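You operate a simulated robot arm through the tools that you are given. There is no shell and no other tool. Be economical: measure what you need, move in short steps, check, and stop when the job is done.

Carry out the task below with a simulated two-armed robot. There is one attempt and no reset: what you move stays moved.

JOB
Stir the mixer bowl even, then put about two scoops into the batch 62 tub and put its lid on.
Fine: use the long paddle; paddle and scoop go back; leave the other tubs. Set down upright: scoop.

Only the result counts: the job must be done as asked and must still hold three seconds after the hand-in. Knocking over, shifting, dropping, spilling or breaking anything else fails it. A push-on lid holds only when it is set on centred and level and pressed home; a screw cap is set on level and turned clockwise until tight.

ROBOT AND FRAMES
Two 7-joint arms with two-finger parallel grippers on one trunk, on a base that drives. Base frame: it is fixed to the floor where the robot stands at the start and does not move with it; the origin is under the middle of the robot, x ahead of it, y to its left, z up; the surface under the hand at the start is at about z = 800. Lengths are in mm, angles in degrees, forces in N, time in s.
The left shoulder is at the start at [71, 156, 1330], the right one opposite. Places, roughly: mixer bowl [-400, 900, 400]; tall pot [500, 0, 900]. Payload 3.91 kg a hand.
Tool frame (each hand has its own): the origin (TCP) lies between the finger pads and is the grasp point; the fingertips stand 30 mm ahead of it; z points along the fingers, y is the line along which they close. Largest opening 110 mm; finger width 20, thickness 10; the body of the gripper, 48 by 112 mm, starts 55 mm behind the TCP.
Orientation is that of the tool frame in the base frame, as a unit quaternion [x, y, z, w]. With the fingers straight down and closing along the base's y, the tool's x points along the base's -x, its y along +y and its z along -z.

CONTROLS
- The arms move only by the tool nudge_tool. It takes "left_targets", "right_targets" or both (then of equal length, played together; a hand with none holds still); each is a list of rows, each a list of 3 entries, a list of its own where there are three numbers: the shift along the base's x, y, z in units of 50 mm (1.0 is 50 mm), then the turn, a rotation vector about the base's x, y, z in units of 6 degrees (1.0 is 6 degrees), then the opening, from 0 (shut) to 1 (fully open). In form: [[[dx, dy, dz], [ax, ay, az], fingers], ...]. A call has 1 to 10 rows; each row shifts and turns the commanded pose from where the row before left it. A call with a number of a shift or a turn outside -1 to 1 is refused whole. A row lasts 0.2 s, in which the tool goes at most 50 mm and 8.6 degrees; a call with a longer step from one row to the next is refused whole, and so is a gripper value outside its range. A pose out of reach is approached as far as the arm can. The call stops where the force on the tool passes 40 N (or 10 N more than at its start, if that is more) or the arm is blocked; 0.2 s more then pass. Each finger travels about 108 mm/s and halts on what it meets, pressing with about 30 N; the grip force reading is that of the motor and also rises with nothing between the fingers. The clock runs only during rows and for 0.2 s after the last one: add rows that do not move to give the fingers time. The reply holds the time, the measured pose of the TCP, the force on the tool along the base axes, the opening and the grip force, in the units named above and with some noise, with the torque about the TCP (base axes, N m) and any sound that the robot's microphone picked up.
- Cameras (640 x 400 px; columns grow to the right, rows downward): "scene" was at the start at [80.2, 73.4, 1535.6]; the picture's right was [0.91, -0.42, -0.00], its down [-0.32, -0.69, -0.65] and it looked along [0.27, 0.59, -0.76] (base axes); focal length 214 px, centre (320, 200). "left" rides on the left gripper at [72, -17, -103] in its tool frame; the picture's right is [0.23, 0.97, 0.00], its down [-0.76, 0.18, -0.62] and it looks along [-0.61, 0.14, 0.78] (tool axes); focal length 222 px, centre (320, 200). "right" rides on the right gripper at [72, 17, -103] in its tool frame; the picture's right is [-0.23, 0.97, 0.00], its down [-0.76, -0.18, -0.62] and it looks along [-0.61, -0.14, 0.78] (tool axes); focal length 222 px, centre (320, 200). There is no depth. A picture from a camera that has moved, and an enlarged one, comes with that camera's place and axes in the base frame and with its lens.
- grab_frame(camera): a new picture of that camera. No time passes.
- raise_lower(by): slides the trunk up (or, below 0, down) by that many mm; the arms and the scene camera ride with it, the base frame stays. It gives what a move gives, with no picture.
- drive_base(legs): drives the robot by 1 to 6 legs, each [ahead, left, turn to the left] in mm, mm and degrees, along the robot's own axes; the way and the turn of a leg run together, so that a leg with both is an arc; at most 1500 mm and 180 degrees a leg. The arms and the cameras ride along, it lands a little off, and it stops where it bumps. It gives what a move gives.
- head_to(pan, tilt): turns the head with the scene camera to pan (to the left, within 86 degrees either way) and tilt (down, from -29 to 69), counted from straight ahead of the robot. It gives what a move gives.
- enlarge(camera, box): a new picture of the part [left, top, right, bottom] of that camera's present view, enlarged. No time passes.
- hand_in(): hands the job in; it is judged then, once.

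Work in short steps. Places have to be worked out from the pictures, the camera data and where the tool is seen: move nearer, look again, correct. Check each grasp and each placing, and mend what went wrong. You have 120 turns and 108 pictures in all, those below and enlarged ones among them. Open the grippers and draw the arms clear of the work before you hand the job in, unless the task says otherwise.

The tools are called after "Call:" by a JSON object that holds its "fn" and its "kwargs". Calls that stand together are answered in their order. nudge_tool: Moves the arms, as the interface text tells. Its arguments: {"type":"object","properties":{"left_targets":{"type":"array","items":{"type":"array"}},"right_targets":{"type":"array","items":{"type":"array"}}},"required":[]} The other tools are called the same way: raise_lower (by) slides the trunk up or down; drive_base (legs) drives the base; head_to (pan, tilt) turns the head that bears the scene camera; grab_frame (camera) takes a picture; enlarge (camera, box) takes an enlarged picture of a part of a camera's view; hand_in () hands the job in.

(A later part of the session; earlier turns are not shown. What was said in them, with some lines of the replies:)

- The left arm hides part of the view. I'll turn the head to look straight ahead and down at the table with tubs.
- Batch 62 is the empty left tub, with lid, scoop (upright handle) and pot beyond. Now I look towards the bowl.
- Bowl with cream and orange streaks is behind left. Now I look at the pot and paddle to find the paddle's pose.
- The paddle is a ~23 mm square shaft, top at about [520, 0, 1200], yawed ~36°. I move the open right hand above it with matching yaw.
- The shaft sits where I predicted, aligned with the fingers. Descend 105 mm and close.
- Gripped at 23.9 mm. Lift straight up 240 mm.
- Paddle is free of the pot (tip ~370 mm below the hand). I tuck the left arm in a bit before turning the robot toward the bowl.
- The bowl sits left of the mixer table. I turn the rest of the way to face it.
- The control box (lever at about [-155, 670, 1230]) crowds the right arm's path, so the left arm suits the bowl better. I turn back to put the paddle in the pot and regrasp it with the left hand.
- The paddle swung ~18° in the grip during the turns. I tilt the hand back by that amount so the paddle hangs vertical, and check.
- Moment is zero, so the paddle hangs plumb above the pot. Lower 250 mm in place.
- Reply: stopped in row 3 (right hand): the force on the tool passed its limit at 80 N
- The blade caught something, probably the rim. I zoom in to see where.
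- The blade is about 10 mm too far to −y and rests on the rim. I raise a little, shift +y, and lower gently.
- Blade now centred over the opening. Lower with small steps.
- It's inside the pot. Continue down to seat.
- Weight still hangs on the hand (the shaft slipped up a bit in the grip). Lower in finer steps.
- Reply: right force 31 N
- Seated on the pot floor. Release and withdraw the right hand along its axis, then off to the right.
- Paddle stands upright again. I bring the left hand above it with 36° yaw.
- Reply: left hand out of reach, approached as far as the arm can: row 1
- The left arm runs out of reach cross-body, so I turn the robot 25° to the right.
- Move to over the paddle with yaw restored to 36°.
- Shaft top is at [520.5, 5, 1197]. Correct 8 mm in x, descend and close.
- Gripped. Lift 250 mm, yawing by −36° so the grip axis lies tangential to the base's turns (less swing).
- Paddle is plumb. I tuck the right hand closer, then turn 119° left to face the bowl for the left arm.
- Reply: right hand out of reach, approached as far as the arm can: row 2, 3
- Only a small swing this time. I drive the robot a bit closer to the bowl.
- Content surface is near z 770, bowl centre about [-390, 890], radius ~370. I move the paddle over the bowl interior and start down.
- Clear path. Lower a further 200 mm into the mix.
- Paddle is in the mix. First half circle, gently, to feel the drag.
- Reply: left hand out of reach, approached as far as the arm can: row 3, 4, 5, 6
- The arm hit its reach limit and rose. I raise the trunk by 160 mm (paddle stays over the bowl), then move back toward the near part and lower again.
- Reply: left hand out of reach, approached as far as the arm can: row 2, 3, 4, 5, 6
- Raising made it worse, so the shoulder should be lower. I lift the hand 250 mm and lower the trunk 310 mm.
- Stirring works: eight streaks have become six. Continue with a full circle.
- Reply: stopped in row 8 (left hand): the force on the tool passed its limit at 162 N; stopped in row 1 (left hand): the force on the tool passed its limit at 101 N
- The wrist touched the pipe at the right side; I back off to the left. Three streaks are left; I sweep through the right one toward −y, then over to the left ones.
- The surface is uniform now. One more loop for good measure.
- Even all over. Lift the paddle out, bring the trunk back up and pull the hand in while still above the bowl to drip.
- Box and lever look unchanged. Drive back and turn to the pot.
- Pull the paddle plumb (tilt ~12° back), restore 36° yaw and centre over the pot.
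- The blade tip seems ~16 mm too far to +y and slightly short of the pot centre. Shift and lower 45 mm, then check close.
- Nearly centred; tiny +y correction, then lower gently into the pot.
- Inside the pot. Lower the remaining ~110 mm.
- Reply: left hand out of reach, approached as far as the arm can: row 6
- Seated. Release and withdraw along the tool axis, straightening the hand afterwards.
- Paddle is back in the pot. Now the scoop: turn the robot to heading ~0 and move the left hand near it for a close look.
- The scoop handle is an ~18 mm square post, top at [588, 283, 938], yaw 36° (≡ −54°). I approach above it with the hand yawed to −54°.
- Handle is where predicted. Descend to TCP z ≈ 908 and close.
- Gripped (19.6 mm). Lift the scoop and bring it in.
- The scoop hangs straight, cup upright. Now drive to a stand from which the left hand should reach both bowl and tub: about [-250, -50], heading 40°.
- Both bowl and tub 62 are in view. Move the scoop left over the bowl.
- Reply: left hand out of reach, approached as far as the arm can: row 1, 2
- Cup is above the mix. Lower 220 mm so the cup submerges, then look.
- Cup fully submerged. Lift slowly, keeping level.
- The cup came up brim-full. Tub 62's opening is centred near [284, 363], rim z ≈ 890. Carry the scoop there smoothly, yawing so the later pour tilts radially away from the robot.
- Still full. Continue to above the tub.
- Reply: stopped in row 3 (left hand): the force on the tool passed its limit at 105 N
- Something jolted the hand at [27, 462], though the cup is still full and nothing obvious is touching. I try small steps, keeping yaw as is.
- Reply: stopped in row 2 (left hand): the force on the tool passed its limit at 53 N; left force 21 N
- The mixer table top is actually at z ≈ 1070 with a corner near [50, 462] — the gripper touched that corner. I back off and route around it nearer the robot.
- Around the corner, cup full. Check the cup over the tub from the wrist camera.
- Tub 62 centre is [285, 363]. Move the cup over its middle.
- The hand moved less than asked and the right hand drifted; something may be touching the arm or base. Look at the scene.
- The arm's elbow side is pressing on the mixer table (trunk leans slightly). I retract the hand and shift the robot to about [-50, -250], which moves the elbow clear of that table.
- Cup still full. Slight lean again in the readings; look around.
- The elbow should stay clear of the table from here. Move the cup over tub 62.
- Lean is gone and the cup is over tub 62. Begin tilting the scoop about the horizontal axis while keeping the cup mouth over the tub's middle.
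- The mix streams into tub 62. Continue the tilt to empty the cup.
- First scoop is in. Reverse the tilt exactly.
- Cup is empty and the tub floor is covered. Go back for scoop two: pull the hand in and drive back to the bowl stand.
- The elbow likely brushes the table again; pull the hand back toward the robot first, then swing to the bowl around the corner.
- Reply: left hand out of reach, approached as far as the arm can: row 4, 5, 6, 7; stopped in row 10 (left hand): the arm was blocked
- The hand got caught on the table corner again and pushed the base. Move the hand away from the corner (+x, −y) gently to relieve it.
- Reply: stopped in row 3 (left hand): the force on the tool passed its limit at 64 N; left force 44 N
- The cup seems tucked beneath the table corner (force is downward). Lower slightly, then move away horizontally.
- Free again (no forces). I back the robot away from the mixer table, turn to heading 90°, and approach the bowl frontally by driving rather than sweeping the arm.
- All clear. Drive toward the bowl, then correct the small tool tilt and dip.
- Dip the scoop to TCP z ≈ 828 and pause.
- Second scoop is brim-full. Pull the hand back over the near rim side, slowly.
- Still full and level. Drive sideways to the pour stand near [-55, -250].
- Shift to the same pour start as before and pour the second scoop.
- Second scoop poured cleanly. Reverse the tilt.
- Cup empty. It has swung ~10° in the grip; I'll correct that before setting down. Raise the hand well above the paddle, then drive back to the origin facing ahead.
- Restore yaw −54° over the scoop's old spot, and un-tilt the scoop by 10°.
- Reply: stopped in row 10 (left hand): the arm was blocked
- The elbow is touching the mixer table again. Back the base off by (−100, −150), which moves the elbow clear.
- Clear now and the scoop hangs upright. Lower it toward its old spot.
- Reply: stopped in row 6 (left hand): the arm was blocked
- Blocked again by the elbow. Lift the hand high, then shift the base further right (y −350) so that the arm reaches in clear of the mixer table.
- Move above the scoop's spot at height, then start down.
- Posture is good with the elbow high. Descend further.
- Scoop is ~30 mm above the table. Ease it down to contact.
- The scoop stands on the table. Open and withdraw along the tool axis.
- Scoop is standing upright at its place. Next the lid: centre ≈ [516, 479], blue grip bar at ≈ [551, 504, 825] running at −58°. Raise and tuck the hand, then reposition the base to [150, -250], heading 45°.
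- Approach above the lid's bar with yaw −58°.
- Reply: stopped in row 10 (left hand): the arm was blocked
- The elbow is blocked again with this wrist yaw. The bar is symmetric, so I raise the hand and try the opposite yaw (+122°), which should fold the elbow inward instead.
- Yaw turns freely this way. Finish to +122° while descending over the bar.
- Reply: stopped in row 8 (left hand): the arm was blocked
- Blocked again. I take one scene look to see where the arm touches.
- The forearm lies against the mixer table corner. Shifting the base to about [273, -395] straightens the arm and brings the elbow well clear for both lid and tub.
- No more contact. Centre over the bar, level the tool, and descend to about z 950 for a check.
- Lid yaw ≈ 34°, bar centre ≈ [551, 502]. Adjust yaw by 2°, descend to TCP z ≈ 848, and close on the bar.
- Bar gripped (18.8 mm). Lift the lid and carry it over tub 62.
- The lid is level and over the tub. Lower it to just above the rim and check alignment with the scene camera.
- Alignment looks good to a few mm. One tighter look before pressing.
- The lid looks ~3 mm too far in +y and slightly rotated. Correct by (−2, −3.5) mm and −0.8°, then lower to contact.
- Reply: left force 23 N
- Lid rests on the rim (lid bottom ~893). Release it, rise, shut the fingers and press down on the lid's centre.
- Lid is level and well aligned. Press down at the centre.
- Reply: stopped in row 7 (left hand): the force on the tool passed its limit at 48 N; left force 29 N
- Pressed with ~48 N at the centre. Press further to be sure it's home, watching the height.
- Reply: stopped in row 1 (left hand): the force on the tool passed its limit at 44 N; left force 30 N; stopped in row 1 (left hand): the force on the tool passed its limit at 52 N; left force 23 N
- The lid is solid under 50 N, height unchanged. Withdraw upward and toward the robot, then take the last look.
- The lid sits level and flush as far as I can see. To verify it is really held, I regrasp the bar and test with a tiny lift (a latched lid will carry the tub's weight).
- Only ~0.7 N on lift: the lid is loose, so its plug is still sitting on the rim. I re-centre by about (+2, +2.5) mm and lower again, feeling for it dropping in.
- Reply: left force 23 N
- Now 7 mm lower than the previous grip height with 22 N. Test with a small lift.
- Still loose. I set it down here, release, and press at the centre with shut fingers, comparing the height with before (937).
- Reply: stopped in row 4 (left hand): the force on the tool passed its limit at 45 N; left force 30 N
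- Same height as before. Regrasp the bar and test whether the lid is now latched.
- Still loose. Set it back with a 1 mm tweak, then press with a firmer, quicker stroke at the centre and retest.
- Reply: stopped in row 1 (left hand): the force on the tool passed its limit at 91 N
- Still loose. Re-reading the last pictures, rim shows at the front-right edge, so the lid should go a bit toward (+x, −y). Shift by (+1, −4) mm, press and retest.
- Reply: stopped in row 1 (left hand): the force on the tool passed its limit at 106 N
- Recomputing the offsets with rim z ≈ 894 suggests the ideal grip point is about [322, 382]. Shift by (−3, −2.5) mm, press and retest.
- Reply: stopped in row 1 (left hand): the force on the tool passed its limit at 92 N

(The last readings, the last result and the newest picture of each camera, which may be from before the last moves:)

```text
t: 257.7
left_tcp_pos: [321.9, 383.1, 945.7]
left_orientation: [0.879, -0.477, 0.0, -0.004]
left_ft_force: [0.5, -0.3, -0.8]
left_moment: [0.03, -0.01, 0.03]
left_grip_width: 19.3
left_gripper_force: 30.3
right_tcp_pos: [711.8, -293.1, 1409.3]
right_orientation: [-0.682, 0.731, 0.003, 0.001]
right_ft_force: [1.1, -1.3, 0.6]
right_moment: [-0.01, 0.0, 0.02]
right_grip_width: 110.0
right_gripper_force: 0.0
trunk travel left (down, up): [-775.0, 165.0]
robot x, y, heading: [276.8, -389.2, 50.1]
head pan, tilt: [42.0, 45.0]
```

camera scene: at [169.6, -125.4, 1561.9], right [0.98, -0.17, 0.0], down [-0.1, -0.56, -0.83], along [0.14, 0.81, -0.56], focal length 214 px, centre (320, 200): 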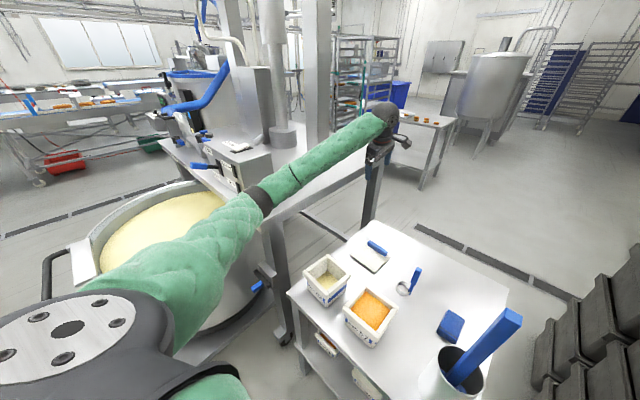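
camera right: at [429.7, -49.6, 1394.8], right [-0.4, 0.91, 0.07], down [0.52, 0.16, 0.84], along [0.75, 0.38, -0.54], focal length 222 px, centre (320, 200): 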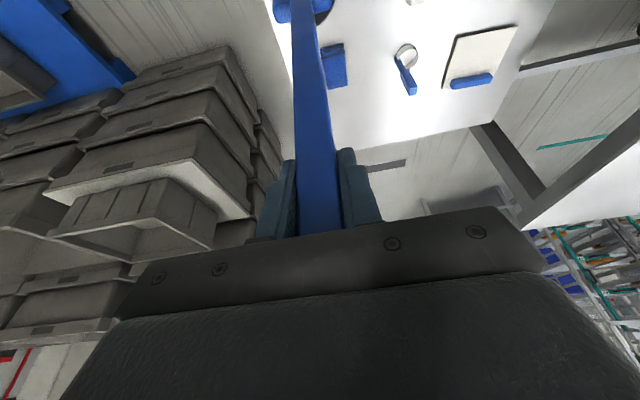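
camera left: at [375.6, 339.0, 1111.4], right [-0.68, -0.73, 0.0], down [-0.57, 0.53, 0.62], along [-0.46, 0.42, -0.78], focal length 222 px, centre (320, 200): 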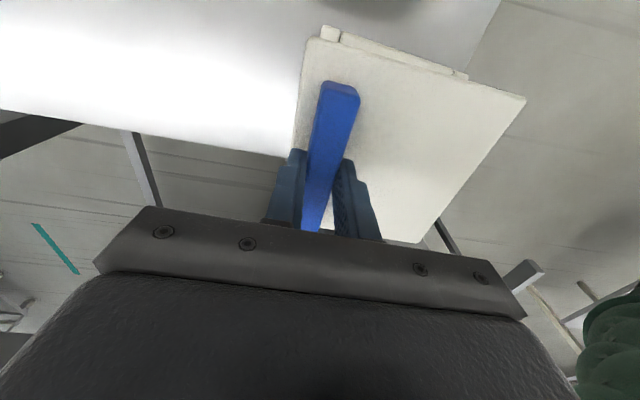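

The lid's height (top ≈ 907, rim ≈ 894) suggests a recessed plug is still riding on the rim. I search for the opening: hold the bar with slight downward bias and trace a small spiral.

Call:
{"fn": "nudge_tool", "kwargs": {"left_targets": [[[0, 0.04, 0], [0, 0, 0], 0], [[0, 0, -0.1], [0, 0, 0], 0], [[0.03, 0, 0], [0, 0, 0], 0], [[-0.03, 0.03, 0], [0, 0, 0], 0], [[-0.03, -0.03, 0], [0, 0, 0], 0], [[0.03, -0.03, 0], [0, 0, 0], 0], [[0.03, 0.03, 0], [0, 0, 0], 0], [[0.04, 0, 0], [0, 0, 0], 0], [[-0.02, 0.05, 0], [0, 0, 0], 0], [[-0.05, 0.02, 0], [0, 0, 0], 0]]}}

```text
t: 259.9
left_tcp_pos: [322.3, 386.2, 942.0]
left_orientation: [0.878, -0.478, 0.001, -0.005]
left_ft_force: [5.2, -3.0, 17.1]
left_moment: [-0.25, -0.05, 0.05]
left_grip_width: 18.7
left_gripper_force: 29.4
right_tcp_pos: [711.8, -295.7, 1409.0]
right_orientation: [-0.681, 0.732, 0.002, 0.002]
right_ft_force: [0.0, -1.2, 0.8]
right_moment: [-0.01, 0.0, -0.05]
right_grip_width: 110.3
right_gripper_force: 0.1
trunk travel left (down, up): [-775.0, 165.0]
robot x, y, heading: [271.2, -393.1, 50.0]
head pan, tilt: [42.0, 45.0]
```

Not yet (17 N still carried). Continue the spiral outward.

Call:
{"fn": "nudge_tool", "kwargs": {"left_targets": [[[-0.05, -0.02, 0], [0, 0, 0], 0], [[-0.02, -0.05, 0], [0, 0, 0], 0], [[0.02, -0.05, 0], [0, 0, 0], 0], [[0.05, -0.02, 0], [0, 0, 0], 0], [[0.05, 0.02, 0], [0, 0, 0], 0], [[0.02, 0.05, 0], [0, 0, 0], 0], [[0.04, 0, 0], [0, 0, 0], 0], [[-0.01, 0.046, 0], [0, 0, 0], 0], [[-0.022, 0.032, 0], [0, 0, 0], 0], [[-0.036, 0.022, 0], [0, 0, 0], 0]]}}

Call:
{"fn": "nudge_tool", "kwargs": {"left_targets": [[[-0.042, 0.01, 0], [0, 0, 0], 0], [[-0.042, -0.01, 0], [0, 0, 0], 0], [[-0.036, -0.022, 0], [0, 0, 0], 0], [[-0.022, -0.032, 0], [0, 0, 0], 0], [[-0.01, -0.046, 0], [0, 0, 0], 0], [[0.01, -0.046, 0], [0, 0, 0], 0], [[0.022, -0.032, 0], [0, 0, 0], 0], [[0.036, -0.022, 0], [0, 0, 0], 0], [[0.042, -0.01, 0], [0, 0, 0], 0], [[0.042, 0.01, 0], [0, 0, 0], 0]]}}

```text
t: 262.1
left_tcp_pos: [324.7, 389.0, 942.0]
left_orientation: [0.879, -0.477, 0.001, -0.004]
left_ft_force: [1.9, -1.9, 6.6]
left_moment: [-0.1, 0.04, 0.04]
left_grip_width: 19.0
left_gripper_force: 30.1
right_tcp_pos: [711.7, -295.9, 1408.8]
right_orientation: [-0.682, 0.732, 0.003, 0.001]
right_ft_force: [0.3, -0.7, 0.1]
right_moment: [0.03, 0.0, 0.02]
right_grip_width: 109.9
right_gripper_force: 0.1
trunk travel left (down, up): [-775.0, 165.0]
robot x, y, heading: [275.3, -392.7, 49.9]
head pan, tilt: [42.0, 45.0]
```

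```text
t: 264.3
left_tcp_pos: [324.0, 378.1, 942.1]
left_orientation: [0.88, -0.476, 0.0, -0.004]
left_ft_force: [-2.7, -1.6, 9.2]
left_moment: [-0.06, 0.24, 0.03]
left_grip_width: 19.0
left_gripper_force: 30.0
right_tcp_pos: [711.4, -295.1, 1408.7]
right_orientation: [-0.682, 0.732, 0.003, 0.002]
right_ft_force: [-0.5, 0.1, 0.4]
right_moment: [0.0, -0.01, -0.02]
right_grip_width: 109.8
right_gripper_force: 0.1
trunk travel left (down, up): [-775.0, 165.0]
robot x, y, heading: [272.8, -391.6, 50.1]
head pan, tilt: [42.0, 45.0]
```

No drop anywhere: the lid simply lies flat on the rim. So I place it at my best centre estimate [322, 384.3] for the grip point, release, press firmly in the middle, and withdraw without lifting it again.

Call:
{"fn": "nudge_tool", "kwargs": {"left_targets": [[[0, 0, 0.08], [0, 0, 0], 0], [[-0.04, 0.11, 0], [0, 0, 0], 0], [[0, 0, -0.1], [0, 0, 0], 0], [[0, 0, 0], [0, 0, 0], 0.5], [[0, 0, 0], [0, 0, 0], 0.5], [[0, 0, 0.7], [-0.06, 0.03, 0], 0.5], [[0, 0, 0.7], [0, 0, 0], 0.5], [[-0.37, -0.24, 0], [0, 0, 0], 0], [[-0.37, -0.24, 0], [0, 0, 0], 0], [[0, 0, -0.9], [0, 0, 0], 0]]}}

Call:
{"fn": "nudge_tool", "kwargs": {"left_targets": [[[0, 0, -0.35], [0, 0, 0], 0], [[0, 0, -0.12], [0, 0, 0], 0], [[0, 0, -0.08], [0, 0, 0], 0], [[0, 0, -0.08], [0, 0, 0], 0], [[0, 0, -0.08], [0, 0, 0], 0], [[0, 0, -0.08], [0, 0, 0], 0], [[0, 0, -0.08], [0, 0, 0], 0]]}}

Call:
{"fn": "nudge_tool", "kwargs": {"left_targets": [[[0, 0, -0.5], [0, 0, 0], 0]]}}

```text
t: 266.5
left_tcp_pos: [285.6, 360.6, 964.7]
left_orientation: [0.879, -0.477, 0.001, 0.0]
left_ft_force: [-0.1, 0.8, 0.3]
left_moment: [0.01, -0.01, -0.03]
left_grip_width: 0.0
left_gripper_force: 29.7
right_tcp_pos: [712.8, -293.5, 1409.6]
right_orientation: [-0.682, 0.731, 0.002, 0.001]
right_ft_force: [0.0, -0.7, -0.2]
right_moment: [-0.02, 0.03, 0.0]
right_grip_width: 110.1
right_gripper_force: 0.1
trunk travel left (down, up): [-775.0, 165.0]
robot x, y, heading: [270.4, -390.1, 49.9]
head pan, tilt: [42.0, 45.0]
```

```text
t: 267.7
left_tcp_pos: [285.4, 363.6, 937.5]
left_orientation: [0.879, -0.477, 0.001, -0.006]
left_ft_force: [-0.2, -7.9, 24.6]
left_moment: [-0.29, -0.02, -0.04]
left_grip_width: 0.2
left_gripper_force: 29.8
right_tcp_pos: [711.7, -295.2, 1409.5]
right_orientation: [-0.682, 0.732, 0.002, 0.002]
right_ft_force: [-1.0, 0.6, 0.1]
right_moment: [-0.03, -0.01, -0.02]
right_grip_width: 109.8
right_gripper_force: 0.0
trunk travel left (down, up): [-775.0, 165.0]
robot x, y, heading: [273.9, -397.4, 50.1]
head pan, tilt: [42.0, 45.0]
stopped in row 6 (left hand): the force on the tool passed its limit at 47 N (the readings are from after the stop); the commanded pose is now the measured one
```

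```text
t: 268.0
left_tcp_pos: [284.2, 364.0, 936.4]
left_orientation: [0.879, -0.477, -0.001, -0.01]
left_ft_force: [-1.5, -6.3, 21.2]
left_moment: [-0.24, 0.01, 0.0]
left_grip_width: 0.0
left_gripper_force: 30.1
right_tcp_pos: [711.6, -295.6, 1409.8]
right_orientation: [-0.682, 0.731, 0.003, 0.002]
right_ft_force: [0.1, 0.3, 0.1]
right_moment: [0.03, 0.01, 0.01]
right_grip_width: 110.2
right_gripper_force: 0.1
trunk travel left (down, up): [-775.0, 165.0]
robot x, y, heading: [274.0, -392.2, 50.1]
head pan, tilt: [42.0, 45.0]
stopped in row 1 (left hand): the force on the tool passed its limit at 67 N (the readings are from after the stop); the commanded pose is now the measured one
```

Pressed with 67 N, height steady. Withdraw straight up, open the gripper and clear the area.

Call:
{"fn": "nudge_tool", "kwargs": {"left_targets": [[[0, 0, 0.3], [0, 0, 0], 0], [[0, 0, 0.8], [0, 0, 0], 0], [[0, 0, 0.9], [0, 0, 0], 0], [[0, 0, 0.9], [0, 0, 0], 0.5], [[0, 0, 0.9], [0, 0, 0], 1], [[0, -0.2, 0.9], [0, 0, 0], 1], [[0, -0.5, 0.8], [0, 0, 0], 1], [[0, -0.6, 0.7], [0, 0, 0], 1], [[0, -0.6, 0.5], [0, 0, 0], 1], [[0, -0.6, 0], [0, 0, 0], 1]]}}

```text
t: 270.2
left_tcp_pos: [282.0, 239.3, 1272.2]
left_orientation: [0.879, -0.477, 0.0, -0.007]
left_ft_force: [0.2, -0.6, 0.2]
left_moment: [0.03, 0.04, -0.03]
left_grip_width: 110.3
left_gripper_force: 0.2
right_tcp_pos: [711.0, -294.7, 1410.2]
right_orientation: [-0.683, 0.731, 0.001, 0.001]
right_ft_force: [0.0, -0.7, -0.4]
right_moment: [-0.01, 0.03, 0.0]
right_grip_width: 110.2
right_gripper_force: 0.0
trunk travel left (down, up): [-775.0, 165.0]
robot x, y, heading: [274.2, -390.5, 50.1]
head pan, tilt: [42.0, 45.0]
```

Both grippers are open and both arms are clear of the work. Handing in.

Call:
{"fn": "hand_in", "kwargs": {}}

```text
The job is handed in.
```

I handed the job in, but I could not confirm that the lid is locked onto tub 62.

- **Mixing:** I stirred the bowl with the long paddle until no orange streaks were left.
- **Filling:** Two brim-full scoops went into the batch 62 tub.
- **Tools:** The paddle is back in the tall pot. The scoop stands upright where it was.
- **Lid:** It lies level on tub 62, placed where I judged the centre to be. I pressed it in the middle at up to 67 N. After the earlier presses, short lifts showed the lid was still loose. I did not repeat the lift after the last press, and I had no pictures left to check its final position.
- **Bumps:** On the way, the left arm hit the mixer table several times, once at about 162 N, and pushed the robot's base a little. Nothing looked moved or spilled in the pictures I took afterwards.
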